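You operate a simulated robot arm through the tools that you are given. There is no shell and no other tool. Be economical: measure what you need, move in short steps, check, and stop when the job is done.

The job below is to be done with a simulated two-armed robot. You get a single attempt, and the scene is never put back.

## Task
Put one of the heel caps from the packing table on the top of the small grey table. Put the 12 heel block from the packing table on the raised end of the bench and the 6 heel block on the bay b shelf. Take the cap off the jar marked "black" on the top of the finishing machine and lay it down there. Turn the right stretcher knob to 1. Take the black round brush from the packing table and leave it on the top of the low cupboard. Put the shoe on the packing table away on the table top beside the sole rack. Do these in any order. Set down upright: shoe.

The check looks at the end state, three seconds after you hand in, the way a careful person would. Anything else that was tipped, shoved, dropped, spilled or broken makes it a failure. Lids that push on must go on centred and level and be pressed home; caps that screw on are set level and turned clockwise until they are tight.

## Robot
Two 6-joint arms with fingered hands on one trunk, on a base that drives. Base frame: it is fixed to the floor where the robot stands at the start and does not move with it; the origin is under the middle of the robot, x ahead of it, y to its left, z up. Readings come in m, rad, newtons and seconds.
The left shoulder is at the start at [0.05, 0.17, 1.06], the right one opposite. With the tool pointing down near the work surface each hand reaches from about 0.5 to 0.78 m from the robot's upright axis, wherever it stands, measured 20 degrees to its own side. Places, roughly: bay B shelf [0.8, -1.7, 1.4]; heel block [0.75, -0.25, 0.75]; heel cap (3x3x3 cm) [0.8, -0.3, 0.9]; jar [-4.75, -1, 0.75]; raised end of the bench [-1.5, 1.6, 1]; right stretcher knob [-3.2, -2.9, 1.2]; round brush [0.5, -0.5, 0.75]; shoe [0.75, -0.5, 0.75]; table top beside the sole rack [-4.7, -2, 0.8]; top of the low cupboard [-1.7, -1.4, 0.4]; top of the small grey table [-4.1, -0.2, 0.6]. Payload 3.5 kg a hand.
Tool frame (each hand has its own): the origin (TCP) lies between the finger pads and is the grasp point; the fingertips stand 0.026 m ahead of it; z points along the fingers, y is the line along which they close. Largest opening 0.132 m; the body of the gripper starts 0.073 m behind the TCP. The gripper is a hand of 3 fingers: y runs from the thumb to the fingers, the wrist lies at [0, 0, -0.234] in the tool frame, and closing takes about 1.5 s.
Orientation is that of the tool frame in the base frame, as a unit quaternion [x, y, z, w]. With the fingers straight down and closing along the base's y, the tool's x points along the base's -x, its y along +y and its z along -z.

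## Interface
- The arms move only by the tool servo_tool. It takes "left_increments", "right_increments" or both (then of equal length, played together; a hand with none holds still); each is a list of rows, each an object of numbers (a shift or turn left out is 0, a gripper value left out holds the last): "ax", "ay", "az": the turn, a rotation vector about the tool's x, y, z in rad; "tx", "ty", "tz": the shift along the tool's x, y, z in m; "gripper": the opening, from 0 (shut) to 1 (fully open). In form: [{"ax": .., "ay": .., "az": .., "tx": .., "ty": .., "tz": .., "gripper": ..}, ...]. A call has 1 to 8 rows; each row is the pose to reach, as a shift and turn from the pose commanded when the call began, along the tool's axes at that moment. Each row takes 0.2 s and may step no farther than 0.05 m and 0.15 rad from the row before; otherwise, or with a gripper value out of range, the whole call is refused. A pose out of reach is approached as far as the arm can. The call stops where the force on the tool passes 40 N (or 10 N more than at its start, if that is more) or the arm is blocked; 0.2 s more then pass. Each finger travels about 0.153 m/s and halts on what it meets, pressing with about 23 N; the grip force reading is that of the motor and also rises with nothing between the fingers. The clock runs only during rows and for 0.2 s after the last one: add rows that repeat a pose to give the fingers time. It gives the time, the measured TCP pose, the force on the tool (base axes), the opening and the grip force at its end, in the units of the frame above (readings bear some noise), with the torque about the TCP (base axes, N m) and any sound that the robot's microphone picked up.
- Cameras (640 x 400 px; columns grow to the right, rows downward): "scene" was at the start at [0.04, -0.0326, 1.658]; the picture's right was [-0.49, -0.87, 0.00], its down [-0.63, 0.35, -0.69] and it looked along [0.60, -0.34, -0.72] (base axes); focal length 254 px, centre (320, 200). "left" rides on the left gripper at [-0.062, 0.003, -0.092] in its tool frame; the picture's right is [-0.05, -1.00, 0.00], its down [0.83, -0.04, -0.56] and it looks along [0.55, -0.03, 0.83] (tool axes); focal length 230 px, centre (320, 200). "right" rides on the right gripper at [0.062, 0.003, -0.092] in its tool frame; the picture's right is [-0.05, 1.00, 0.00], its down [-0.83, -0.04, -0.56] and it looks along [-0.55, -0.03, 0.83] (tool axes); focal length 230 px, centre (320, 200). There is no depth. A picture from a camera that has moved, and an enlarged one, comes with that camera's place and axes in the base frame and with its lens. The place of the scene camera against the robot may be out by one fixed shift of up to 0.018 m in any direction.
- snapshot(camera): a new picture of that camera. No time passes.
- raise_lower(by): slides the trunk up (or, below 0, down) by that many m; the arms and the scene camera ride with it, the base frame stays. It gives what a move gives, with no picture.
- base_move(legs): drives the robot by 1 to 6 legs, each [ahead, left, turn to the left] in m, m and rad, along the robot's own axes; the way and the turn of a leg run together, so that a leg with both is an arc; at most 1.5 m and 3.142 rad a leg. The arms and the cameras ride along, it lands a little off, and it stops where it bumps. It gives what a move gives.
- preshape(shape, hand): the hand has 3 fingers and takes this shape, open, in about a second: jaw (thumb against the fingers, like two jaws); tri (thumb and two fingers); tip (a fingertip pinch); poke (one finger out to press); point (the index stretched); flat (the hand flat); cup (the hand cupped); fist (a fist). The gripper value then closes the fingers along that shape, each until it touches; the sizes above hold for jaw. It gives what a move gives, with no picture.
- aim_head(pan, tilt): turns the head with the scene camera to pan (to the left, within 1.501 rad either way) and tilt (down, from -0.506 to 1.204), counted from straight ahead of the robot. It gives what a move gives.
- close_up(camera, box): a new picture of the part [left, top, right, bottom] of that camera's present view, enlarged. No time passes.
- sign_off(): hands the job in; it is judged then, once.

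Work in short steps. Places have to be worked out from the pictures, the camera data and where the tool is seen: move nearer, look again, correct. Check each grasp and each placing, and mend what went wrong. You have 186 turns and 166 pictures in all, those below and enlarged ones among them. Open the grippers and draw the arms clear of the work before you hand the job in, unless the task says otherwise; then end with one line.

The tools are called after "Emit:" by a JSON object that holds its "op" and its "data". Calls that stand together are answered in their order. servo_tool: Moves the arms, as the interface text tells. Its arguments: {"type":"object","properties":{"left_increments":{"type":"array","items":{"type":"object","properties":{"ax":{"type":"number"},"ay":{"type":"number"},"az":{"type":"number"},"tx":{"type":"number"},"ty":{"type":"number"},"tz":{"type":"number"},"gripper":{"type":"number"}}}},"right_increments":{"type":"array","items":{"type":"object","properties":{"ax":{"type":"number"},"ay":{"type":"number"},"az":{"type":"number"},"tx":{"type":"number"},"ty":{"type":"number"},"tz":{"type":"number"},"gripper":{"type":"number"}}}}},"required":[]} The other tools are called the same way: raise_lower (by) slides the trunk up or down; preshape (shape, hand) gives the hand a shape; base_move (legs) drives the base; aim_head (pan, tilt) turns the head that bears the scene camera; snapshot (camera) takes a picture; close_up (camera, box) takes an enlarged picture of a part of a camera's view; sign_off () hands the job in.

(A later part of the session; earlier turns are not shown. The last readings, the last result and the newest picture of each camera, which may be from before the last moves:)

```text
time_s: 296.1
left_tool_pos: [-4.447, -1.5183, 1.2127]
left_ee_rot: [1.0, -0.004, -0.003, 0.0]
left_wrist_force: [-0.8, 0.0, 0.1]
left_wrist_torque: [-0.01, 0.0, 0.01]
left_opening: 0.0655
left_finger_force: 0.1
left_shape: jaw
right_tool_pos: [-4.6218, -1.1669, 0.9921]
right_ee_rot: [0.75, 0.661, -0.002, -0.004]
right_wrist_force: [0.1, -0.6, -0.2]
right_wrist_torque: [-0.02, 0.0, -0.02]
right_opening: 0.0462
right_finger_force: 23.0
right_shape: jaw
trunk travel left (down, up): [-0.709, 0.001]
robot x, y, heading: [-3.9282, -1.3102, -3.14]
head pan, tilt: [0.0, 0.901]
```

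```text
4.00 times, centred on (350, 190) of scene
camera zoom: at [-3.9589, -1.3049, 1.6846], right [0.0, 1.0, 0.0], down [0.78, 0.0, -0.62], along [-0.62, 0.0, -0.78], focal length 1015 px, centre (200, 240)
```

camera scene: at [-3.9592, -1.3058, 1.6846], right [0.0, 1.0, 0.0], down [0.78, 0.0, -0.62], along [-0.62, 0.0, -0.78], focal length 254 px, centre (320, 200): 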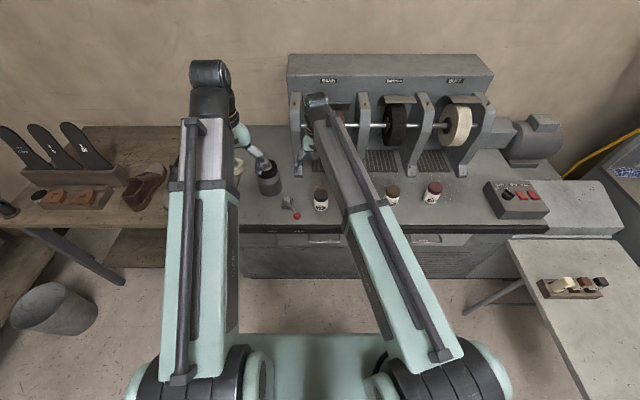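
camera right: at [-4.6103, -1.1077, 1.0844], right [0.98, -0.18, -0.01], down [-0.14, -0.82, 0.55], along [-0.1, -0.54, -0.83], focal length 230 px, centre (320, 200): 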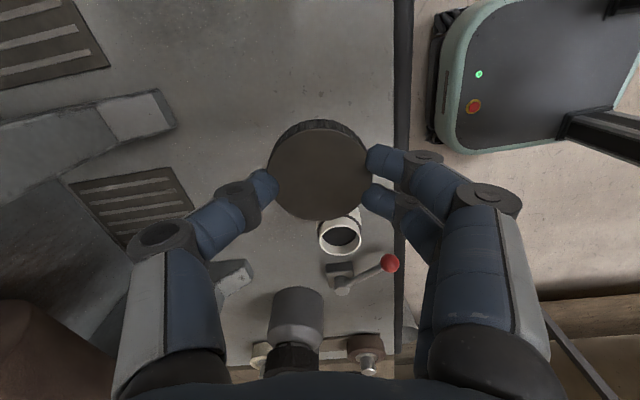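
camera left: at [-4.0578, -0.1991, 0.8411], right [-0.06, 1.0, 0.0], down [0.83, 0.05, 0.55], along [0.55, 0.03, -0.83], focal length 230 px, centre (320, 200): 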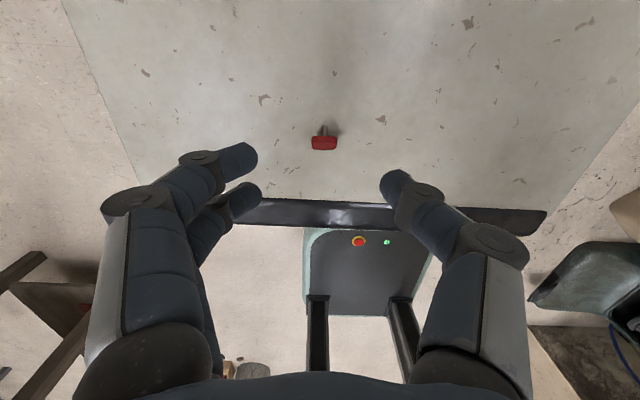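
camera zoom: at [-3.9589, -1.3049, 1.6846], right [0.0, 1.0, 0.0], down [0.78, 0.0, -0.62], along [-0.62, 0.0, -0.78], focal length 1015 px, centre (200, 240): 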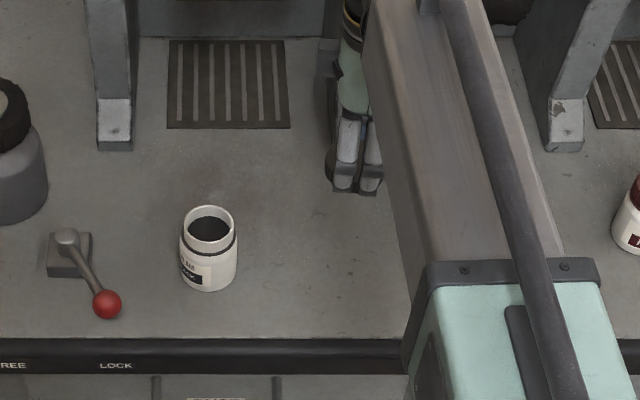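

Below is clear counter. I lower the cap until it touches.

Emit:
{"op": "servo_tool", "data": {"right_increments": [{"tz": 0.045}, {"tz": 0.09}, {"tz": 0.125}, {"tz": 0.135}, {"tz": 0.145}, {"tz": 0.155}, {"tz": 0.165}]}}

Emit:
{"op": "snapshot", "data": {"camera": "right"}}

```text
time_s: 297.7
left_tool_pos: [-4.4465, -1.5193, 1.2138]
left_ee_rot: [1.0, -0.003, -0.005, 0.0]
left_wrist_force: [0.6, 1.2, -0.5]
left_wrist_torque: [0.01, -0.03, -0.01]
left_opening: 0.065
left_finger_force: 0.1
left_shape: jaw
right_tool_pos: [-4.6235, -1.1672, 0.8298]
right_ee_rot: [0.75, 0.661, -0.003, -0.006]
right_wrist_force: [1.1, 2.3, 16.2]
right_wrist_torque: [-0.03, -0.34, 0.04]
right_opening: 0.0463
right_finger_force: 23.1
right_shape: jaw
trunk travel left (down, up): [-0.709, 0.001]
robot x, y, heading: [-3.9315, -1.3129, -3.138]
head pan, tilt: [0.0, 0.901]
```

```text
37 pictures are left
camera right: at [-4.6119, -1.107, 0.9216], right [0.98, -0.18, -0.01], down [-0.14, -0.82, 0.55], along [-0.11, -0.54, -0.83], focal length 230 px, centre (320, 200)
```

right: 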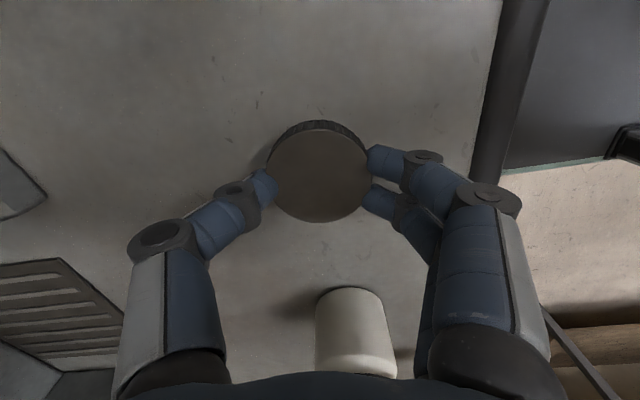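

Contact. I release and rise.

Emit:
{"op": "servo_tool", "data": {"right_increments": [{"tz": -0.001, "gripper": 0.45}, {"tz": -0.001, "gripper": 0.6}, {"tz": -0.001, "gripper": 0.65}, {"tz": -0.03, "gripper": 0.65}, {"tz": -0.08, "gripper": 0.65}, {"tz": -0.13, "gripper": 0.65}, {"tz": -0.18, "gripper": 0.65}, {"tz": -0.23, "gripper": 0.65}]}}

Emit:
{"op": "snapshot", "data": {"camera": "right"}}

```text
time_s: 299.5
left_tool_pos: [-4.4471, -1.5186, 1.2116]
left_ee_rot: [1.0, -0.004, -0.003, 0.0]
left_wrist_force: [-0.9, -0.3, 1.0]
left_wrist_torque: [-0.01, -0.02, 0.0]
left_opening: 0.0654
left_finger_force: 0.1
left_shape: jaw
right_tool_pos: [-4.6212, -1.1697, 1.0605]
right_ee_rot: [0.75, 0.662, -0.002, -0.004]
right_wrist_force: [0.1, -0.7, -0.1]
right_wrist_torque: [-0.01, 0.03, 0.02]
right_opening: 0.0855
right_finger_force: 0.0
right_shape: jaw
trunk travel left (down, up): [-0.709, 0.001]
robot x, y, heading: [-3.9345, -1.3135, -3.139]
head pan, tilt: [0.0, 0.901]
```

```text
36 pictures are left
camera right: at [-4.6094, -1.1099, 1.1516], right [0.98, -0.18, -0.01], down [-0.14, -0.82, 0.55], along [-0.1, -0.54, -0.83], focal length 230 px, centre (320, 200)
```

right: 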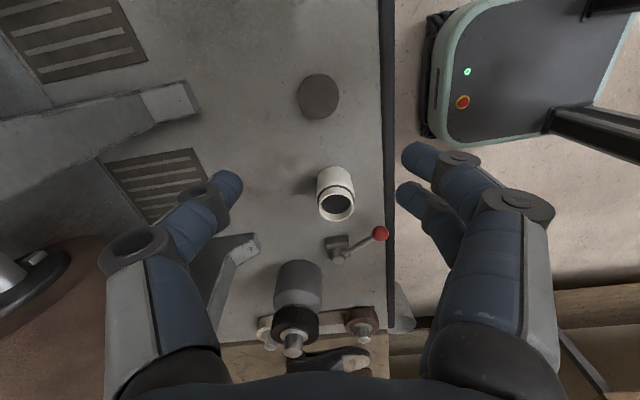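

The cap is on the machine top beside the open jar. Last job: the knob. I unwind the right wrist, back off, turn to face the stretcher table and approach.

Emit:
{"op": "servo_tool", "data": {"right_increments": [{"az": 0.15, "tz": -0.02}, {"az": 0.3, "tz": -0.05}, {"az": 0.45, "tz": -0.08}, {"az": 0.6, "tz": -0.1}, {"az": 0.75, "tz": -0.1}, {"az": 0.9, "tz": -0.1}, {"az": 1.05, "tz": -0.1}, {"az": 1.2, "tz": -0.1}]}}

Emit:
{"op": "servo_tool", "data": {"right_increments": [{"az": 0.15}, {"az": 0.246}]}}

Emit:
{"op": "base_move", "data": {"legs": [[-0.28, 0, 0], [0, 0, 1.568], [0.75, 0, 0]]}}

Emit:
{"op": "aim_head", "data": {"pan": 0.2, "tilt": 0.45}}

Emit:
{"op": "snapshot", "data": {"camera": "scene"}}

```text
time_s: 301.3
left_tool_pos: [-4.4467, -1.5183, 1.2123]
left_ee_rot: [1.0, -0.003, -0.003, 0.0]
left_wrist_force: [-0.5, -0.1, 0.3]
left_wrist_torque: [0.0, -0.01, 0.02]
left_opening: 0.0652
left_finger_force: 0.0
left_shape: jaw
right_tool_pos: [-4.6236, -1.1684, 1.1566]
right_ee_rot: [0.993, 0.121, -0.003, -0.002]
right_wrist_force: [-0.1, 0.3, 0.2]
right_wrist_torque: [0.01, -0.06, 0.01]
right_opening: 0.0854
right_finger_force: 0.0
right_shape: jaw
trunk travel left (down, up): [-0.709, 0.001]
robot x, y, heading: [-3.9343, -1.3142, -3.138]
head pan, tilt: [0.0, 0.901]
```

```text
time_s: 301.9
left_tool_pos: [-4.4469, -1.519, 1.2114]
left_ee_rot: [1.0, -0.004, -0.003, 0.0]
left_wrist_force: [0.3, 0.7, 0.0]
left_wrist_torque: [-0.01, 0.0, 0.0]
left_opening: 0.0654
left_finger_force: 0.1
left_shape: jaw
right_tool_pos: [-4.6213, -1.1687, 1.157]
right_ee_rot: [1.0, -0.002, -0.003, -0.002]
right_wrist_force: [0.0, 0.3, -0.2]
right_wrist_torque: [0.0, 0.05, 0.02]
right_opening: 0.0856
right_finger_force: 0.1
right_shape: jaw
trunk travel left (down, up): [-0.709, 0.001]
robot x, y, heading: [-3.9332, -1.3135, -3.14]
head pan, tilt: [0.0, 0.901]
```

```text
time_s: 311.4
left_tool_pos: [-3.4443, -2.5785, 1.2122]
left_ee_rot: [0.71, 0.704, -0.002, 0.003]
left_wrist_force: [-0.1, 0.6, 0.6]
left_wrist_torque: [-0.01, -0.01, -0.02]
left_opening: 0.0653
left_finger_force: 0.1
left_shape: jaw
right_tool_pos: [-3.7939, -2.7526, 1.1551]
right_ee_rot: [0.708, 0.706, -0.004, 0.001]
right_wrist_force: [0.0, 0.2, 0.2]
right_wrist_torque: [-0.02, 0.03, 0.03]
right_opening: 0.0853
right_finger_force: 0.1
right_shape: jaw
trunk travel left (down, up): [-0.709, 0.001]
robot x, y, heading: [-3.6498, -2.0614, -1.568]
head pan, tilt: [0.0, 0.901]
```

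```text
time_s: 312.3
left_tool_pos: [-3.4434, -2.5784, 1.2124]
left_ee_rot: [0.71, 0.704, -0.002, 0.002]
left_wrist_force: [0.2, 1.5, 0.6]
left_wrist_torque: [-0.02, 0.02, -0.02]
left_opening: 0.0656
left_finger_force: 0.2
left_shape: jaw
right_tool_pos: [-3.7946, -2.752, 1.1573]
right_ee_rot: [0.708, 0.706, -0.004, 0.002]
right_wrist_force: [-0.3, -0.9, 0.4]
right_wrist_torque: [0.01, 0.01, -0.02]
right_opening: 0.0854
right_finger_force: 0.0
right_shape: jaw
trunk travel left (down, up): [-0.709, 0.001]
robot x, y, heading: [-3.6494, -2.0628, -1.573]
head pan, tilt: [0.201, 0.45]
```

```text
35 pictures are left
camera scene: at [-3.6212, -2.1064, 1.7229], right [-0.98, -0.2, 0.0], down [-0.09, 0.43, -0.9], along [0.18, -0.88, -0.44], focal length 254 px, centre (320, 200)
```

scene: 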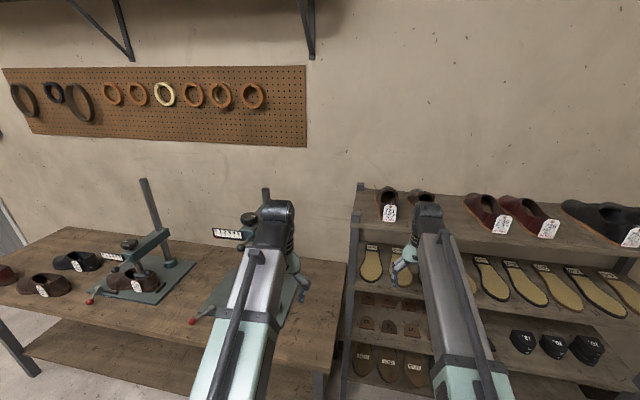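

The right stretcher is partly behind the left arm. I zoom in on both knobs and scales.

Emit:
{"op": "close_up", "data": {"camera": "scene", "box": [190, 180, 310, 330]}}

Emit:
{"op": "close_up", "data": {"camera": "scene", "box": [205, 200, 275, 245]}}

```text
2.67 times, centred on (250, 255) of scene
camera zoom: at [-3.6212, -2.1064, 1.7229], right [-0.98, -0.2, 0.0], down [-0.09, 0.43, -0.9], along [0.18, -0.88, -0.44], focal length 677 px, centre (507, 53)
```

zoom: 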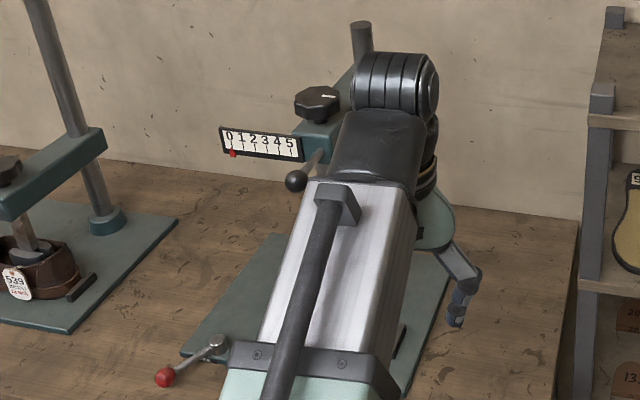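

```text
8.89 times, centred on (240, 222) of scene
camera zoom: at [-3.6212, -2.1064, 1.7229], right [-0.98, -0.2, 0.0], down [-0.09, 0.43, -0.9], along [0.18, -0.88, -0.44], focal length 2256 px, centre (1031, 0)
```

zoom: 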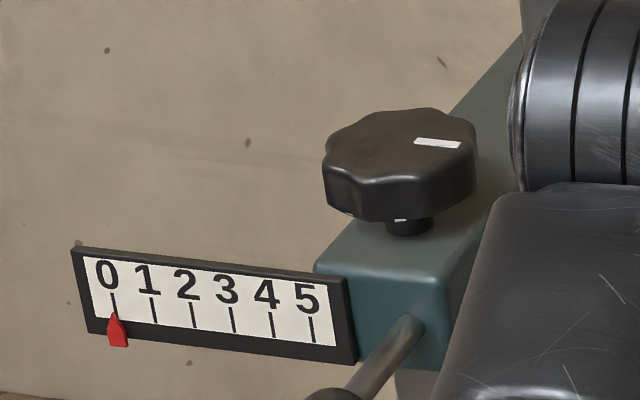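

The knob has a vertical axis and sits at about (-3.16,-2.94,1.2); its scale pointer is at 0. I retract the right hand, and shift the base left so the left hand can work on the knob.

Emit:
{"op": "servo_tool", "data": {"right_increments": [{"tx": 0.045, "ty": 0.01}, {"tx": 0.09, "ty": 0.02}, {"tx": 0.135, "ty": 0.03}, {"tx": 0.17, "ty": 0.04}], "left_increments": [{"tz": -0.03}, {"tz": -0.06}, {"tz": -0.09}, {"tz": -0.1}]}}

Emit:
{"op": "base_move", "data": {"legs": [[0, 0.31, 0], [0.08, 0, 0]]}}

Emit:
{"op": "snapshot", "data": {"camera": "scene"}}

Emit:
{"op": "snapshot", "data": {"camera": "left"}}

```text
time_s: 313.3
left_tool_pos: [-3.4422, -2.6149, 1.2351]
left_ee_rot: [0.71, 0.704, -0.006, 0.006]
left_wrist_force: [-0.3, -0.1, -0.2]
left_wrist_torque: [-0.02, 0.01, -0.02]
left_opening: 0.0654
left_finger_force: 0.1
left_shape: jaw
left hand out of reach, approached as far as the arm can: row 1, 2, 3, 4
right_tool_pos: [-3.7558, -2.5816, 1.1543]
right_ee_rot: [0.709, 0.706, -0.004, 0.002]
right_wrist_force: [0.2, 1.5, 0.0]
right_wrist_torque: [-0.02, -0.02, -0.02]
right_opening: 0.0853
right_finger_force: 0.0
right_shape: jaw
trunk travel left (down, up): [-0.709, 0.001]
robot x, y, heading: [-3.6513, -2.0627, -1.572]
head pan, tilt: [0.201, 0.45]
```

```text
time_s: 316.0
left_tool_pos: [-3.1359, -2.6948, 1.2345]
left_ee_rot: [0.707, 0.707, -0.005, 0.005]
left_wrist_force: [-0.4, -0.6, 0.0]
left_wrist_torque: [0.02, 0.02, 0.01]
left_opening: 0.0653
left_finger_force: 0.0
left_shape: jaw
right_tool_pos: [-3.4499, -2.6647, 1.154]
right_ee_rot: [0.706, 0.708, -0.003, 0.001]
right_wrist_force: [-0.3, -0.7, 0.6]
right_wrist_torque: [0.06, -0.01, 0.01]
right_opening: 0.0855
right_finger_force: 0.1
right_shape: jaw
trunk travel left (down, up): [-0.709, 0.001]
robot x, y, heading: [-3.3462, -2.1429, -1.569]
head pan, tilt: [0.201, 0.45]
```

```text
32 pictures are left
camera scene: at [-3.3178, -2.1882, 1.7229], right [-0.98, -0.21, 0.0], down [-0.09, 0.43, -0.9], along [0.18, -0.88, -0.44], focal length 254 px, centre (320, 200)
```

scene: 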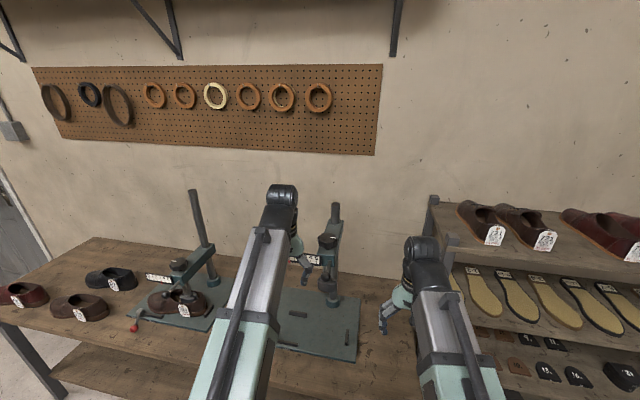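

```text
31 pictures are left
camera left: at [-3.1323, -2.7551, 1.3274], right [-1.0, -0.05, 0.0], down [-0.04, 0.84, 0.54], along [-0.03, 0.54, -0.84], focal length 230 px, centre (320, 200)
```

left: 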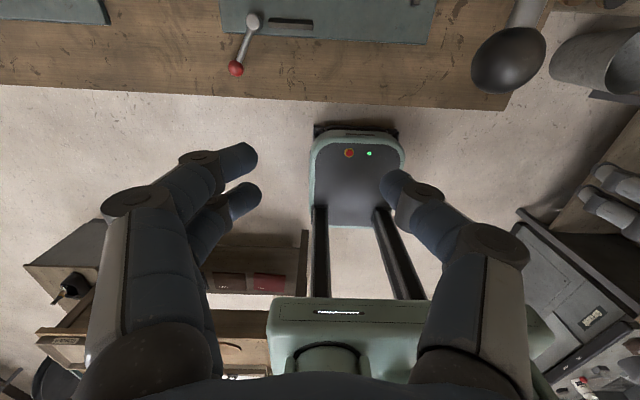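

The two views triangulate the knob at about (-3.207,-2.84,1.255). I zoom in to see its surroundings from this side.

Emit:
{"op": "close_up", "data": {"camera": "scene", "box": [280, 200, 370, 280]}}

```text
5.00 times, centred on (325, 240) of scene
camera zoom: at [-3.3178, -2.1882, 1.7229], right [-0.98, -0.21, 0.0], down [-0.09, 0.43, -0.9], along [0.18, -0.88, -0.44], focal length 1269 px, centre (295, 0)
```

zoom: 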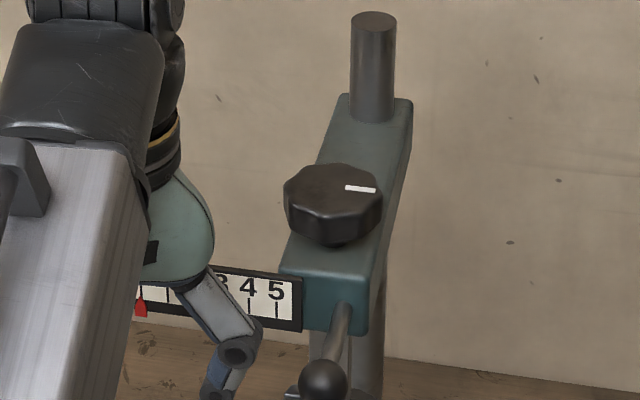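

The knob top is at about (-3.209,-2.84,1.267), 6 cm across. I tilt the left tool 25° forward (to gain height) and rise before going over the scale plate.

Emit:
{"op": "servo_tool", "data": {"left_increments": [{"ay": -0.14, "tz": -0.02, "gripper": 0.8}, {"ay": -0.28, "tz": -0.05, "gripper": 0.8}, {"ay": -0.42, "tz": -0.08, "gripper": 0.8}, {"ay": -0.42, "tz": -0.08, "ty": -0.04, "gripper": 0.8}, {"ay": -0.42, "tz": -0.08, "ty": -0.072, "gripper": 0.8}]}}

Emit:
{"op": "base_move", "data": {"legs": [[0.05, 0, 0]]}}

Emit:
{"op": "snapshot", "data": {"camera": "left"}}

```text
time_s: 317.2
left_tool_pos: [-3.2076, -2.6907, 1.3146]
left_ee_rot: [0.691, 0.69, -0.153, 0.153]
left_wrist_force: [0.0, 0.0, -0.4]
left_wrist_torque: [0.02, -0.02, -0.02]
left_opening: 0.1058
left_finger_force: 0.1
left_shape: jaw
right_tool_pos: [-3.4489, -2.6608, 1.154]
right_ee_rot: [0.706, 0.708, -0.005, 0.002]
right_wrist_force: [0.4, -0.1, -0.1]
right_wrist_torque: [-0.04, 0.01, -0.01]
right_opening: 0.0858
right_finger_force: 0.0
right_shape: jaw
trunk travel left (down, up): [-0.709, 0.001]
robot x, y, heading: [-3.3482, -2.14, -1.564]
head pan, tilt: [0.201, 0.45]
```

```text
time_s: 318.1
left_tool_pos: [-3.2081, -2.7456, 1.3125]
left_ee_rot: [0.692, 0.689, -0.152, 0.151]
left_wrist_force: [-1.0, 0.3, -0.2]
left_wrist_torque: [0.08, 0.01, 0.02]
left_opening: 0.1054
left_finger_force: 0.1
left_shape: jaw
right_tool_pos: [-3.4495, -2.7153, 1.1541]
right_ee_rot: [0.706, 0.709, -0.004, 0.0]
right_wrist_force: [-0.2, -0.9, 0.4]
right_wrist_torque: [0.03, 0.01, -0.01]
right_opening: 0.0855
right_finger_force: 0.1
right_shape: jaw
trunk travel left (down, up): [-0.709, 0.001]
robot x, y, heading: [-3.3446, -2.1931, -1.565]
head pan, tilt: [0.201, 0.45]
```

```text
29 pictures are left
camera left: at [-3.2045, -2.7616, 1.4229], right [-1.0, -0.04, 0.02], down [-0.04, 0.99, 0.15], along [-0.03, 0.15, -0.99], focal length 230 px, centre (320, 200)
```

left: 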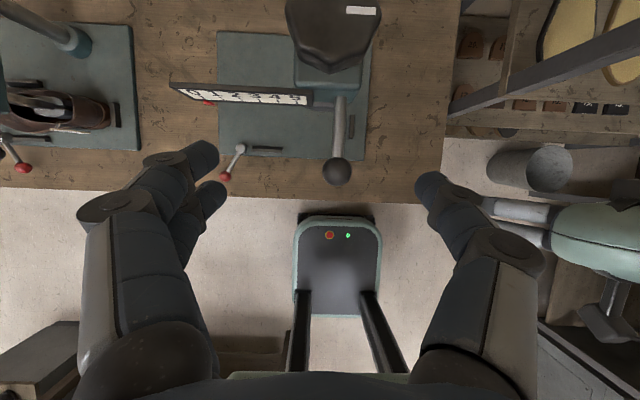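

The knob is at (-3.2125,-2.852). I go forward over it, then down around it.

Emit:
{"op": "servo_tool", "data": {"left_increments": [{"tx": -0.032, "tz": 0.015}, {"tx": -0.064, "tz": 0.03, "ty": -0.004}, {"tx": -0.095, "tz": 0.044, "ty": -0.004}]}}

Emit:
{"op": "snapshot", "data": {"camera": "left"}}

```text
time_s: 318.9
left_tool_pos: [-3.2101, -2.8475, 1.3143]
left_ee_rot: [0.691, 0.69, -0.152, 0.153]
left_wrist_force: [0.1, -0.1, -1.0]
left_wrist_torque: [0.03, 0.01, -0.01]
left_opening: 0.1054
left_finger_force: 0.0
left_shape: jaw
right_tool_pos: [-3.4493, -2.7139, 1.1546]
right_ee_rot: [0.706, 0.708, -0.003, 0.001]
right_wrist_force: [0.4, -1.3, 0.6]
right_wrist_torque: [0.01, -0.01, 0.01]
right_opening: 0.0855
right_finger_force: 0.0
right_shape: jaw
trunk travel left (down, up): [-0.709, 0.001]
robot x, y, heading: [-3.3452, -2.1881, -1.564]
head pan, tilt: [0.201, 0.45]
```

```text
28 pictures are left
camera left: at [-3.2068, -2.8647, 1.4242], right [-1.0, -0.04, 0.02], down [-0.04, 0.99, 0.15], along [-0.03, 0.15, -0.99], focal length 230 px, centre (320, 200)
```

left: 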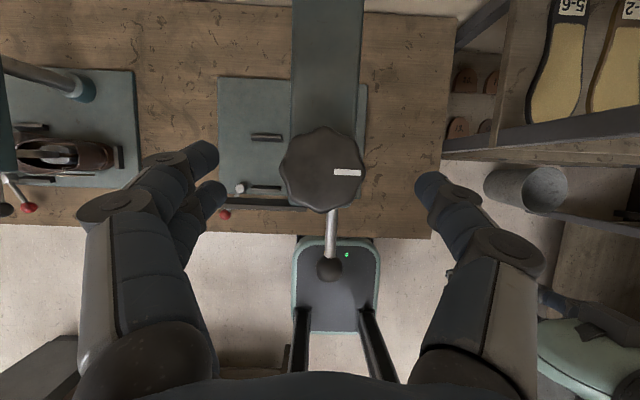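

Knob centre is (-3.212,-2.863), top z≈1.26. I shift 1.5 cm forward, descend 5 cm and close on it.

Emit:
{"op": "servo_tool", "data": {"left_increments": [{"tx": -0.0136, "tz": 0.0063}, {"tx": -0.003, "tz": 0.03}, {"tx": 0.0085, "tz": 0.0535}, {"tx": 0.0085, "tz": 0.0535, "gripper": 0.4}, {"tx": 0.0085, "tz": 0.0535, "gripper": 0.2}, {"tx": 0.0085, "tz": 0.0535, "gripper": 0.2}, {"tx": 0.0085, "tz": 0.0535, "gripper": 0.2}]}}

Emit:
{"op": "snapshot", "data": {"camera": "left"}}

```text
time_s: 320.5
left_tool_pos: [-3.2111, -2.8624, 1.2621]
left_ee_rot: [0.691, 0.689, -0.154, 0.153]
left_wrist_force: [-0.6, -3.1, -0.5]
left_wrist_torque: [-0.02, 0.0, 0.01]
left_opening: 0.0507
left_finger_force: 23.4
left_shape: jaw
right_tool_pos: [-3.4498, -2.7148, 1.1533]
right_ee_rot: [0.706, 0.708, -0.004, 0.001]
right_wrist_force: [-0.1, -1.0, -0.3]
right_wrist_torque: [-0.03, 0.01, -0.02]
right_opening: 0.0853
right_finger_force: 0.0
right_shape: jaw
trunk travel left (down, up): [-0.709, 0.001]
robot x, y, heading: [-3.3464, -2.1926, -1.568]
head pan, tilt: [0.201, 0.45]
```

```text
27 pictures are left
camera left: at [-3.2078, -2.8795, 1.3713], right [-1.0, -0.04, 0.02], down [-0.04, 0.99, 0.15], along [-0.03, 0.15, -0.99], focal length 230 px, centre (320, 200)
```

left: 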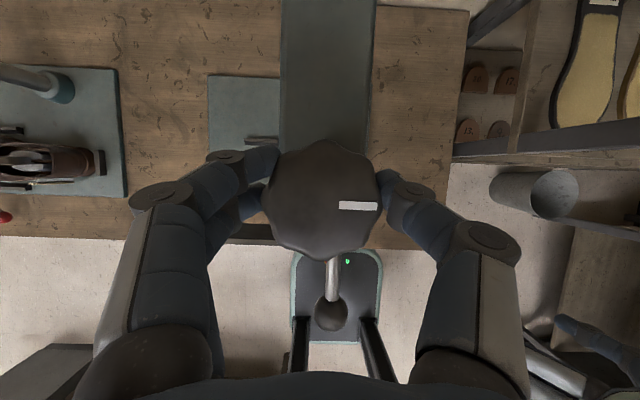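

The knob is gripped. I try turning clockwise (seen from above) by 0.6 rad about the vertical and watch the pointer.

Emit:
{"op": "servo_tool", "data": {"left_increments": [{"ax": 0.059, "az": 0.127}, {"ax": 0.118, "az": 0.254}, {"ax": 0.177, "az": 0.38}, {"ax": 0.236, "az": 0.507}, {"ax": 0.254, "az": 0.544}]}}

Emit:
{"op": "close_up", "data": {"camera": "scene", "box": [240, 200, 370, 290]}}

Emit:
{"op": "snapshot", "data": {"camera": "left"}}

```text
time_s: 321.7
left_tool_pos: [-3.2135, -2.8629, 1.2614]
left_ee_rot: [0.865, 0.453, -0.191, 0.1]
left_wrist_force: [-3.1, -8.1, -6.3]
left_wrist_torque: [-0.08, -0.02, 0.01]
left_opening: 0.0502
left_finger_force: 23.3
left_shape: jaw
right_tool_pos: [-3.4498, -2.7138, 1.1547]
right_ee_rot: [0.706, 0.708, -0.004, 0.001]
right_wrist_force: [0.0, 0.0, 0.4]
right_wrist_torque: [-0.01, -0.03, 0.0]
right_opening: 0.0854
right_finger_force: 0.0
right_shape: jaw
trunk travel left (down, up): [-0.709, 0.001]
robot x, y, heading: [-3.3427, -2.1919, -1.569]
head pan, tilt: [0.201, 0.45]
```

```text
4.44 times, centred on (305, 245) of scene
camera zoom: at [-3.3179, -2.238, 1.7228], right [-0.98, -0.2, 0.0], down [-0.09, 0.43, -0.9], along [0.18, -0.88, -0.44], focal length 1128 px, centre (387, 0)
```

zoom: 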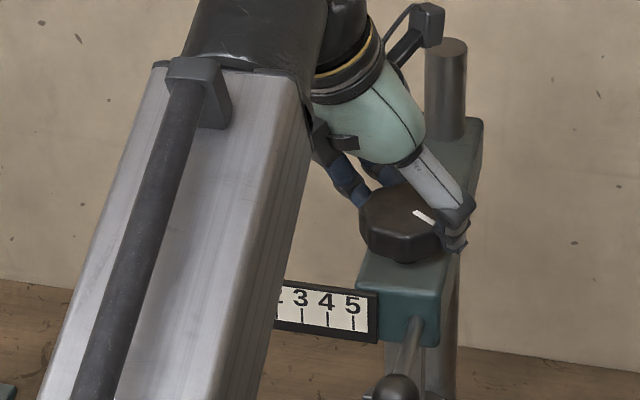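

```text
25 pictures are left
camera left: at [-3.2197, -2.8786, 1.3717], right [-0.85, 0.53, 0.02], down [0.53, 0.84, 0.15], along [0.06, 0.14, -0.99], focal length 230 px, centre (320, 200)
```

left: 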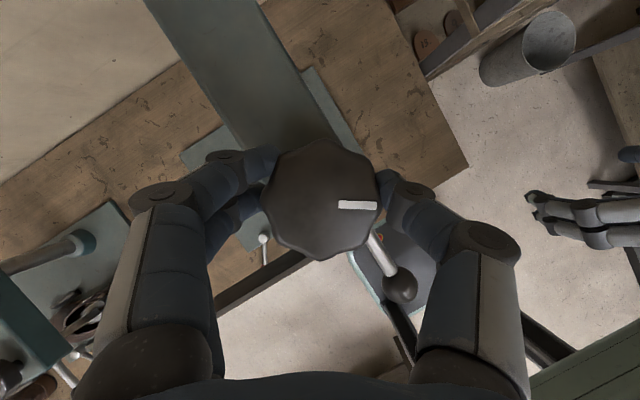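

The knob turns with the hand, but the forearm hides the pointer. I release, rise and pull the hand back and aside to read the scale.

Emit:
{"op": "servo_tool", "data": {"left_increments": [{"gripper": 0.8}, {"gripper": 0.8}, {"gripper": 0.8, "tz": -0.027, "tx": -0.013}, {"gripper": 0.8, "tz": -0.06, "tx": -0.027}]}}

Emit:
{"op": "base_move", "data": {"legs": [[-0.2, 0, 0], [0, -0.2, 0]]}}

Emit:
{"op": "close_up", "data": {"camera": "scene", "box": [180, 190, 320, 280]}}

```text
time_s: 322.7
left_tool_pos: [-3.2105, -2.8607, 1.3291]
left_ee_rot: [0.864, 0.455, -0.191, 0.101]
left_wrist_force: [0.1, 0.5, -0.1]
left_wrist_torque: [-0.01, -0.01, 0.02]
left_opening: 0.1053
left_finger_force: 0.2
left_shape: jaw
right_tool_pos: [-3.4495, -2.7121, 1.155]
right_ee_rot: [0.706, 0.708, -0.004, 0.002]
right_wrist_force: [-0.2, 0.3, -0.6]
right_wrist_torque: [0.0, -0.03, 0.02]
right_opening: 0.0855
right_finger_force: 0.0
right_shape: jaw
trunk travel left (down, up): [-0.709, 0.001]
robot x, y, heading: [-3.3472, -2.1941, -1.563]
head pan, tilt: [0.201, 0.45]
```

```text
time_s: 325.5
left_tool_pos: [-3.4215, -2.6629, 1.3293]
left_ee_rot: [0.865, 0.453, -0.191, 0.101]
left_wrist_force: [-0.5, -0.3, -0.5]
left_wrist_torque: [0.0, -0.07, 0.01]
left_opening: 0.1054
left_finger_force: 0.0
left_shape: jaw
right_tool_pos: [-3.658, -2.5142, 1.1542]
right_ee_rot: [0.707, 0.707, -0.004, 0.002]
right_wrist_force: [0.5, 0.3, 0.3]
right_wrist_torque: [0.04, -0.01, -0.01]
right_opening: 0.0853
right_finger_force: 0.0
right_shape: jaw
trunk travel left (down, up): [-0.709, 0.001]
robot x, y, heading: [-3.5502, -1.9956, -1.565]
head pan, tilt: [0.201, 0.45]
```

```text
4.44 times, centred on (250, 235) of scene
camera zoom: at [-3.5248, -2.0381, 1.723], right [-0.98, -0.2, 0.0], down [-0.09, 0.43, -0.9], along [0.18, -0.88, -0.43], focal length 1128 px, centre (631, 44)
```

zoom: 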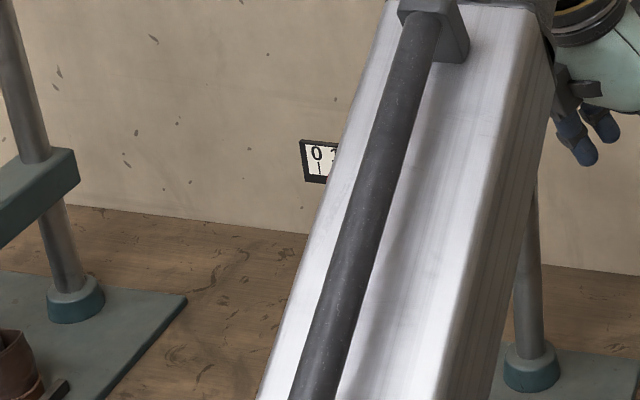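

The pointer has left 0, which is promising. I shift the base a bit further right to see it.

Emit:
{"op": "base_move", "data": {"legs": [[0, -0.22, 0]]}}

Emit:
{"op": "close_up", "data": {"camera": "scene", "box": [140, 180, 300, 280]}}

```text
time_s: 327.2
left_tool_pos: [-3.6386, -2.6632, 1.3296]
left_ee_rot: [0.865, 0.454, -0.19, 0.1]
left_wrist_force: [-0.7, -0.9, 0.0]
left_wrist_torque: [-0.02, 0.0, 0.01]
left_opening: 0.1056
left_finger_force: 0.1
left_shape: jaw
right_tool_pos: [-3.8755, -2.5143, 1.1554]
right_ee_rot: [0.707, 0.707, -0.004, 0.002]
right_wrist_force: [-0.9, 0.3, -0.6]
right_wrist_torque: [0.01, -0.05, 0.0]
right_opening: 0.0856
right_finger_force: 0.1
right_shape: jaw
trunk travel left (down, up): [-0.709, 0.001]
robot x, y, heading: [-3.766, -1.9951, -1.567]
head pan, tilt: [0.201, 0.45]
```

```text
4.00 times, centred on (220, 230) of scene
camera zoom: at [-3.7432, -2.0386, 1.723], right [-0.98, -0.2, 0.0], down [-0.09, 0.43, -0.9], along [0.18, -0.88, -0.43], focal length 1015 px, centre (720, 80)
```

zoom: 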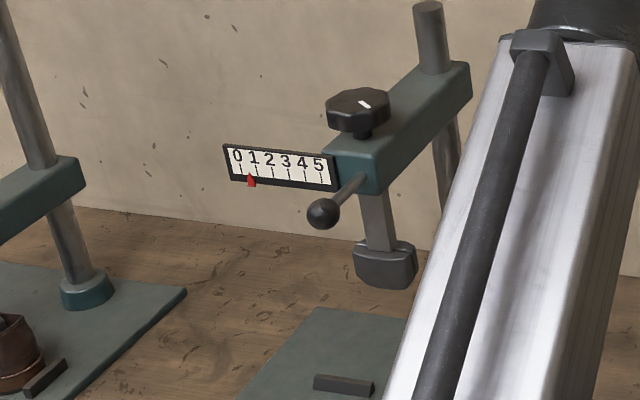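

The pointer is close to 1. I zoom tightly to judge it.

Emit:
{"op": "close_up", "data": {"camera": "scene", "box": [192, 212, 228, 232]}}

```text
16.00 times, centred on (210, 222) of scene
camera zoom: at [-3.7432, -2.0386, 1.723], right [-0.98, -0.2, 0.0], down [-0.09, 0.43, -0.9], along [0.18, -0.88, -0.43], focal length 4061 px, centre (2080, -152)
```

zoom: 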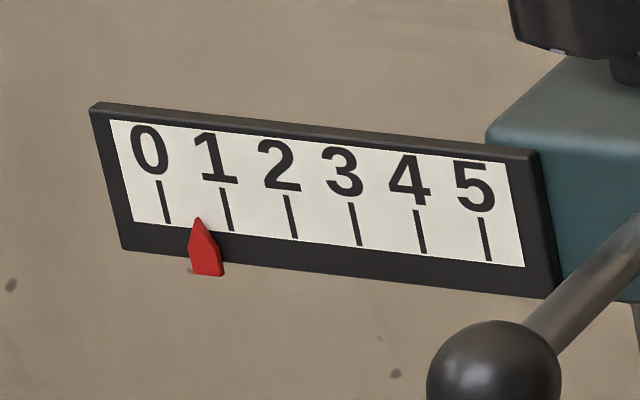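

The pointer reads about 0.48 after 0.607 rad, which fits 72° per division, so I need about 0.65 rad more. I unwind the hand by 0.65 rad in free air, then return to the knob.

Emit:
{"op": "servo_tool", "data": {"left_increments": [{"ax": -0.055, "az": -0.118}, {"ax": -0.11, "az": -0.236}, {"ax": -0.165, "az": -0.354}, {"ax": -0.22, "az": -0.471}, {"ax": -0.2747, "az": -0.589}]}}

Emit:
{"op": "base_move", "data": {"legs": [[0, 0.42, 0], [0.16, 0, 0]]}}

Emit:
{"op": "snapshot", "data": {"camera": "left"}}

```text
time_s: 328.4
left_tool_pos: [-3.6377, -2.6645, 1.3298]
left_ee_rot: [0.673, 0.707, -0.149, 0.157]
left_wrist_force: [0.1, 0.5, 0.5]
left_wrist_torque: [0.01, -0.01, 0.03]
left_opening: 0.1053
left_finger_force: 0.0
left_shape: jaw
right_tool_pos: [-3.8744, -2.5152, 1.1548]
right_ee_rot: [0.707, 0.708, -0.004, 0.001]
right_wrist_force: [-0.1, -0.2, 0.1]
right_wrist_torque: [0.01, -0.03, 0.03]
right_opening: 0.0854
right_finger_force: 0.0
right_shape: jaw
trunk travel left (down, up): [-0.709, 0.001]
robot x, y, heading: [-3.7651, -1.9916, -1.561]
head pan, tilt: [0.201, 0.45]
```

```text
time_s: 332.0
left_tool_pos: [-3.2135, -2.8237, 1.3275]
left_ee_rot: [0.673, 0.707, -0.149, 0.157]
left_wrist_force: [-0.4, -0.5, 0.0]
left_wrist_torque: [0.03, -0.01, 0.01]
left_opening: 0.1055
left_finger_force: 0.1
left_shape: jaw
right_tool_pos: [-3.4504, -2.6746, 1.1534]
right_ee_rot: [0.705, 0.709, -0.004, 0.001]
right_wrist_force: [0.2, -0.2, -0.2]
right_wrist_torque: [0.05, -0.01, 0.03]
right_opening: 0.0853
right_finger_force: 0.0
right_shape: jaw
trunk travel left (down, up): [-0.709, 0.001]
robot x, y, heading: [-3.3507, -2.1509, -1.561]
head pan, tilt: [0.201, 0.45]
```

```text
21 pictures are left
camera left: at [-3.2087, -2.8399, 1.4382], right [-1.0, -0.1, 0.02], down [-0.09, 0.98, 0.15], along [-0.04, 0.15, -0.99], focal length 230 px, centre (320, 200)
```

left: 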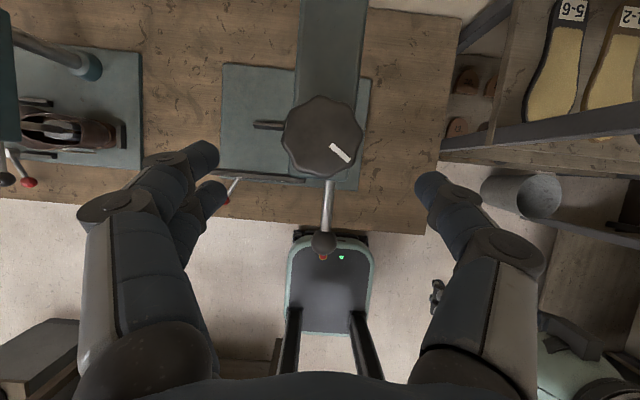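

The knob is at (-3.213,-2.861). I go forward, descend and grip again.

Emit:
{"op": "servo_tool", "data": {"left_increments": [{"tx": -0.0344, "tz": 0.016}, {"tx": -0.02, "tz": 0.046}, {"tx": -0.0067, "tz": 0.0754}, {"tx": -0.0067, "tz": 0.0754, "gripper": 0.4}, {"tx": -0.0067, "tz": 0.0754, "gripper": 0.2}, {"tx": -0.0067, "tz": 0.0754, "gripper": 0.2}, {"tx": -0.0067, "tz": 0.0754, "gripper": 0.2}]}}

Emit:
{"op": "snapshot", "data": {"camera": "left"}}

```text
time_s: 333.6
left_tool_pos: [-3.2115, -2.862, 1.2615]
left_ee_rot: [0.673, 0.708, -0.149, 0.157]
left_wrist_force: [-0.4, -2.6, -1.5]
left_wrist_torque: [-0.04, -0.05, -0.01]
left_opening: 0.0504
left_finger_force: 22.8
left_shape: jaw
right_tool_pos: [-3.4501, -2.6743, 1.1538]
right_ee_rot: [0.705, 0.709, -0.004, 0.002]
right_wrist_force: [-0.4, -0.6, 0.4]
right_wrist_torque: [0.04, 0.03, 0.0]
right_opening: 0.0853
right_finger_force: 0.1
right_shape: jaw
trunk travel left (down, up): [-0.709, 0.001]
robot x, y, heading: [-3.3504, -2.1529, -1.562]
head pan, tilt: [0.201, 0.45]
```

```text
20 pictures are left
camera left: at [-3.2077, -2.8793, 1.3719], right [-1.0, -0.1, 0.02], down [-0.09, 0.98, 0.15], along [-0.04, 0.15, -0.99], focal length 230 px, centre (320, 200)
```

left: 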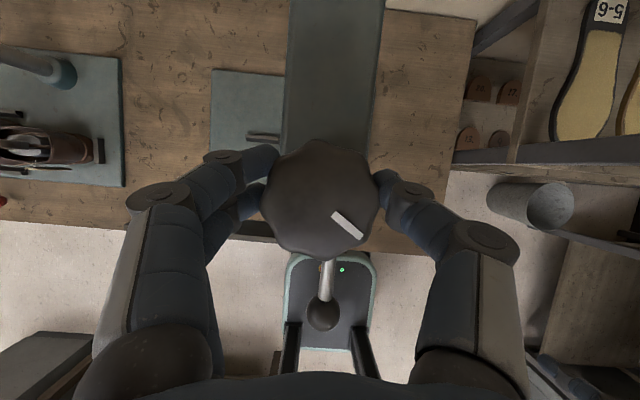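

Gripped. I turn a further 0.65 rad clockwise.

Emit:
{"op": "servo_tool", "data": {"left_increments": [{"ax": 0.055, "az": 0.118}, {"ax": 0.11, "az": 0.236}, {"ax": 0.165, "az": 0.354}, {"ax": 0.22, "az": 0.471}, {"ax": 0.2747, "az": 0.589}, {"ax": 0.2747, "az": 0.589}]}}

Emit:
{"op": "servo_tool", "data": {"left_increments": [{"gripper": 0.8}, {"gripper": 0.8}, {"gripper": 0.8, "tz": -0.027, "tx": -0.013}, {"gripper": 0.8, "tz": -0.06, "tx": -0.027}]}}

Emit:
{"op": "base_move", "data": {"legs": [[-0.16, 0, 0], [0, -0.42, 0]]}}

Emit:
{"op": "close_up", "data": {"camera": "scene", "box": [192, 212, 228, 232]}}

```text
time_s: 335.0
left_tool_pos: [-3.2131, -2.863, 1.263]
left_ee_rot: [0.864, 0.455, -0.191, 0.099]
left_wrist_force: [-10.3, -13.8, -7.2]
left_wrist_torque: [-0.21, 0.08, 0.02]
left_opening: 0.0505
left_finger_force: 23.1
left_shape: jaw
right_tool_pos: [-3.4523, -2.6758, 1.1536]
right_ee_rot: [0.706, 0.709, -0.003, 0.001]
right_wrist_force: [0.0, -0.5, -0.7]
right_wrist_torque: [-0.01, 0.01, 0.02]
right_opening: 0.0853
right_finger_force: 0.0
right_shape: jaw
trunk travel left (down, up): [-0.709, 0.001]
robot x, y, heading: [-3.3456, -2.1532, -1.566]
head pan, tilt: [0.201, 0.45]
```

```text
time_s: 336.0
left_tool_pos: [-3.2098, -2.8567, 1.3293]
left_ee_rot: [0.863, 0.456, -0.192, 0.101]
left_wrist_force: [0.2, -0.1, 0.3]
left_wrist_torque: [0.01, 0.04, -0.01]
left_opening: 0.1054
left_finger_force: 0.0
left_shape: jaw
right_tool_pos: [-3.4514, -2.6741, 1.1557]
right_ee_rot: [0.705, 0.709, -0.004, 0.002]
right_wrist_force: [0.8, -0.5, -0.2]
right_wrist_torque: [0.0, -0.01, 0.02]
right_opening: 0.0853
right_finger_force: 0.1
right_shape: jaw
trunk travel left (down, up): [-0.709, 0.001]
robot x, y, heading: [-3.3496, -2.1529, -1.565]
head pan, tilt: [0.201, 0.45]
```

```text
time_s: 339.6
left_tool_pos: [-3.6373, -2.7031, 1.3285]
left_ee_rot: [0.864, 0.456, -0.189, 0.1]
left_wrist_force: [0.2, 0.4, -0.7]
left_wrist_torque: [0.0, -0.02, 0.0]
left_opening: 0.1053
left_finger_force: 0.1
left_shape: jaw
right_tool_pos: [-3.8781, -2.5206, 1.1541]
right_ee_rot: [0.705, 0.709, -0.005, 0.003]
right_wrist_force: [-0.5, 0.1, -0.2]
right_wrist_torque: [0.0, 0.0, -0.04]
right_opening: 0.0852
right_finger_force: 0.0
right_shape: jaw
trunk travel left (down, up): [-0.709, 0.001]
robot x, y, heading: [-3.777, -1.9979, -1.562]
head pan, tilt: [0.201, 0.45]
```

```text
16.00 times, centred on (210, 222) of scene
camera zoom: at [-3.7493, -2.0428, 1.723], right [-0.98, -0.21, 0.0], down [-0.09, 0.43, -0.9], along [0.19, -0.88, -0.44], focal length 4061 px, centre (2080, -152)
```

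zoom: 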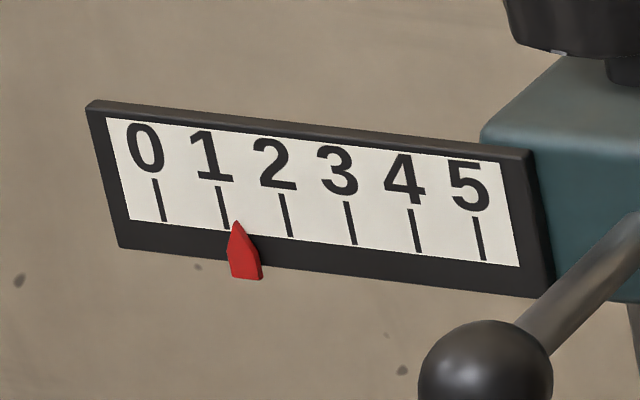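

From this oblique angle the pointer appears slightly past 1. I move to a frontal viewpoint to judge without parallax.

Emit:
{"op": "base_move", "data": {"legs": [[0, 0.62, 0]]}}

Emit:
{"op": "aim_head", "data": {"pan": 0.0, "tilt": 0.5}}

Emit:
{"op": "snapshot", "data": {"camera": "scene"}}

```text
time_s: 343.1
left_tool_pos: [-3.0135, -2.6996, 1.3299]
left_ee_rot: [0.864, 0.454, -0.191, 0.101]
left_wrist_force: [0.5, -0.7, 0.3]
left_wrist_torque: [0.0, 0.0, -0.02]
left_opening: 0.1055
left_finger_force: 0.0
left_shape: jaw
right_tool_pos: [-3.2534, -2.5149, 1.1536]
right_ee_rot: [0.707, 0.708, -0.005, 0.001]
right_wrist_force: [0.5, 0.6, -0.2]
right_wrist_torque: [0.02, -0.02, -0.01]
right_opening: 0.0856
right_finger_force: 0.1
right_shape: jaw
trunk travel left (down, up): [-0.709, 0.001]
robot x, y, heading: [-3.1503, -1.9954, -1.568]
head pan, tilt: [0.201, 0.45]
```

```text
time_s: 343.9
left_tool_pos: [-3.0148, -2.7007, 1.329]
left_ee_rot: [0.864, 0.454, -0.192, 0.101]
left_wrist_force: [-0.6, 0.0, -0.3]
left_wrist_torque: [0.01, -0.04, 0.07]
left_opening: 0.1052
left_finger_force: 0.0
left_shape: jaw
right_tool_pos: [-3.2551, -2.5145, 1.1551]
right_ee_rot: [0.706, 0.708, -0.005, 0.002]
right_wrist_force: [0.4, 0.3, 0.7]
right_wrist_torque: [-0.02, -0.01, 0.0]
right_opening: 0.0852
right_finger_force: 0.0
right_shape: jaw
trunk travel left (down, up): [-0.709, 0.001]
robot x, y, heading: [-3.1541, -1.9956, -1.565]
head pan, tilt: [0.0, 0.499]
```

```text
18 pictures are left
camera scene: at [-3.1399, -2.0394, 1.7185], right [-1.0, -0.01, 0.0], down [0.0, 0.48, -0.88], along [0.0, -0.88, -0.48], focal length 254 px, centre (320, 200)
```

scene: 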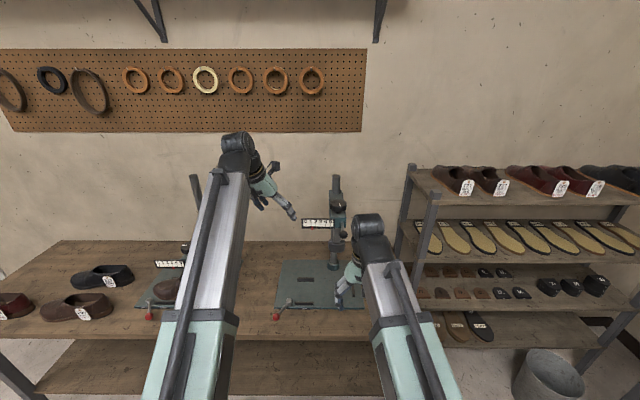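

Emit:
{"op": "close_up", "data": {"camera": "scene", "box": [300, 212, 340, 237]}}

```text
16.00 times, centred on (320, 224) of scene
camera zoom: at [-3.1399, -2.0394, 1.7185], right [-1.0, -0.01, 0.0], down [0.0, 0.48, -0.88], along [0.0, -0.88, -0.48], focal length 4061 px, centre (320, -192)
```

zoom: 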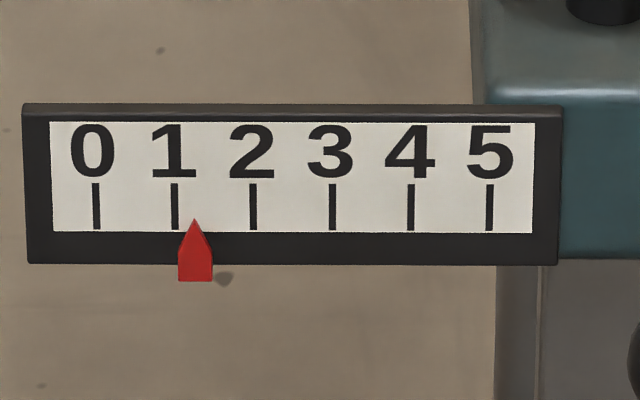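

Seen frontally the pointer is at about 1.24, so one division is about 60°. I go back and turn counter-clockwise by about 0.25 rad.

Emit:
{"op": "base_move", "data": {"legs": [[0, -0.197, 0], [0.156, 0, 0]]}}

Emit:
{"op": "snapshot", "data": {"camera": "left"}}

```text
time_s: 346.5
left_tool_pos: [-3.2145, -2.8579, 1.3282]
left_ee_rot: [0.865, 0.453, -0.192, 0.099]
left_wrist_force: [0.0, 0.0, 0.4]
left_wrist_torque: [0.02, 0.02, -0.01]
left_opening: 0.1055
left_finger_force: 0.1
left_shape: jaw
right_tool_pos: [-3.453, -2.6736, 1.1546]
right_ee_rot: [0.707, 0.707, -0.003, 0.002]
right_wrist_force: [0.5, -1.1, 0.0]
right_wrist_torque: [0.02, 0.0, 0.0]
right_opening: 0.0852
right_finger_force: 0.1
right_shape: jaw
trunk travel left (down, up): [-0.709, 0.001]
robot x, y, heading: [-3.3481, -2.1507, -1.569]
head pan, tilt: [0.0, 0.499]
```

```text
16 pictures are left
camera left: at [-3.2199, -2.8746, 1.4383], right [-0.85, 0.53, 0.02], down [0.53, 0.84, 0.15], along [0.06, 0.14, -0.99], focal length 230 px, centre (320, 200)
```

left: 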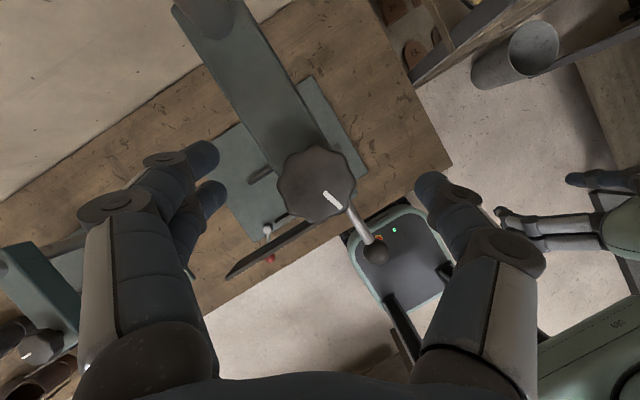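

The hand is right above the knob. I descend, grip, turn back 0.25 rad, and afterwards release.

Emit:
{"op": "servo_tool", "data": {"left_increments": [{"tz": 0.03, "tx": 0.0135}, {"tz": 0.06, "tx": 0.028}, {"tz": 0.06, "tx": 0.028, "gripper": 0.4}, {"tz": 0.06, "tx": 0.028, "gripper": 0.2}, {"tz": 0.06, "tx": 0.028, "gripper": 0.2}, {"tz": 0.06, "tx": 0.028, "gripper": 0.2}, {"tz": 0.06, "tx": 0.028, "ax": -0.052, "az": -0.113}, {"tz": 0.06, "tx": 0.028, "ax": -0.1057, "az": -0.2265}]}}

Emit:
{"op": "servo_tool", "data": {"left_increments": [{"tz": 0.0}, {"gripper": 0.8}, {"gripper": 0.8}, {"gripper": 0.8, "tz": -0.027, "tx": -0.013}, {"gripper": 0.8, "tz": -0.06, "tx": -0.027}]}}

Emit:
{"op": "base_move", "data": {"legs": [[-0.156, 0, 0], [0, 0.197, 0]]}}

Emit:
{"op": "close_up", "data": {"camera": "scene", "box": [300, 212, 340, 237]}}

```text
time_s: 348.3
left_tool_pos: [-3.2124, -2.857, 1.2625]
left_ee_rot: [0.801, 0.558, -0.178, 0.124]
left_wrist_force: [-0.9, -0.6, 1.1]
left_wrist_torque: [0.01, 0.03, -0.04]
left_opening: 0.0527
left_finger_force: 23.5
left_shape: jaw
right_tool_pos: [-3.4524, -2.6721, 1.155]
right_ee_rot: [0.708, 0.707, -0.005, 0.002]
right_wrist_force: [-1.1, -0.6, 0.3]
right_wrist_torque: [-0.02, -0.01, -0.02]
right_opening: 0.0854
right_finger_force: 0.0
right_shape: jaw
trunk travel left (down, up): [-0.709, 0.001]
robot x, y, heading: [-3.3503, -2.1519, -1.569]
head pan, tilt: [0.0, 0.499]
```

```text
time_s: 349.5
left_tool_pos: [-3.2122, -2.8541, 1.3285]
left_ee_rot: [0.801, 0.558, -0.178, 0.123]
left_wrist_force: [0.1, -1.2, -0.5]
left_wrist_torque: [0.0, 0.01, 0.0]
left_opening: 0.1056
left_finger_force: 0.0
left_shape: jaw
right_tool_pos: [-3.4535, -2.6721, 1.1547]
right_ee_rot: [0.707, 0.707, -0.005, 0.002]
right_wrist_force: [0.1, 0.3, 0.1]
right_wrist_torque: [-0.04, 0.0, 0.04]
right_opening: 0.0855
right_finger_force: 0.1
right_shape: jaw
trunk travel left (down, up): [-0.709, 0.001]
robot x, y, heading: [-3.3529, -2.1504, -1.571]
head pan, tilt: [0.0, 0.499]
```

```text
time_s: 352.0
left_tool_pos: [-3.0191, -2.7008, 1.3287]
left_ee_rot: [0.803, 0.556, -0.177, 0.123]
left_wrist_force: [0.4, -0.1, -1.0]
left_wrist_torque: [0.01, 0.01, -0.01]
left_opening: 0.1053
left_finger_force: 0.0
left_shape: jaw
right_tool_pos: [-3.2607, -2.5156, 1.1551]
right_ee_rot: [0.708, 0.706, -0.004, 0.0]
right_wrist_force: [0.0, -1.2, 0.7]
right_wrist_torque: [0.0, 0.07, 0.02]
right_opening: 0.0853
right_finger_force: 0.0
right_shape: jaw
trunk travel left (down, up): [-0.709, 0.001]
robot x, y, heading: [-3.153, -1.9967, -1.569]
head pan, tilt: [0.0, 0.499]
```

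```text
16.00 times, centred on (320, 224) of scene
camera zoom: at [-3.1428, -2.0416, 1.7185], right [-1.0, 0.0, 0.0], down [0.0, 0.48, -0.88], along [0.0, -0.88, -0.48], focal length 4061 px, centre (320, -192)
```

zoom: 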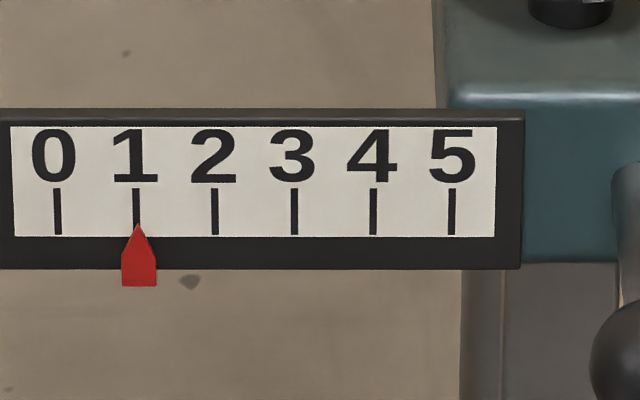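

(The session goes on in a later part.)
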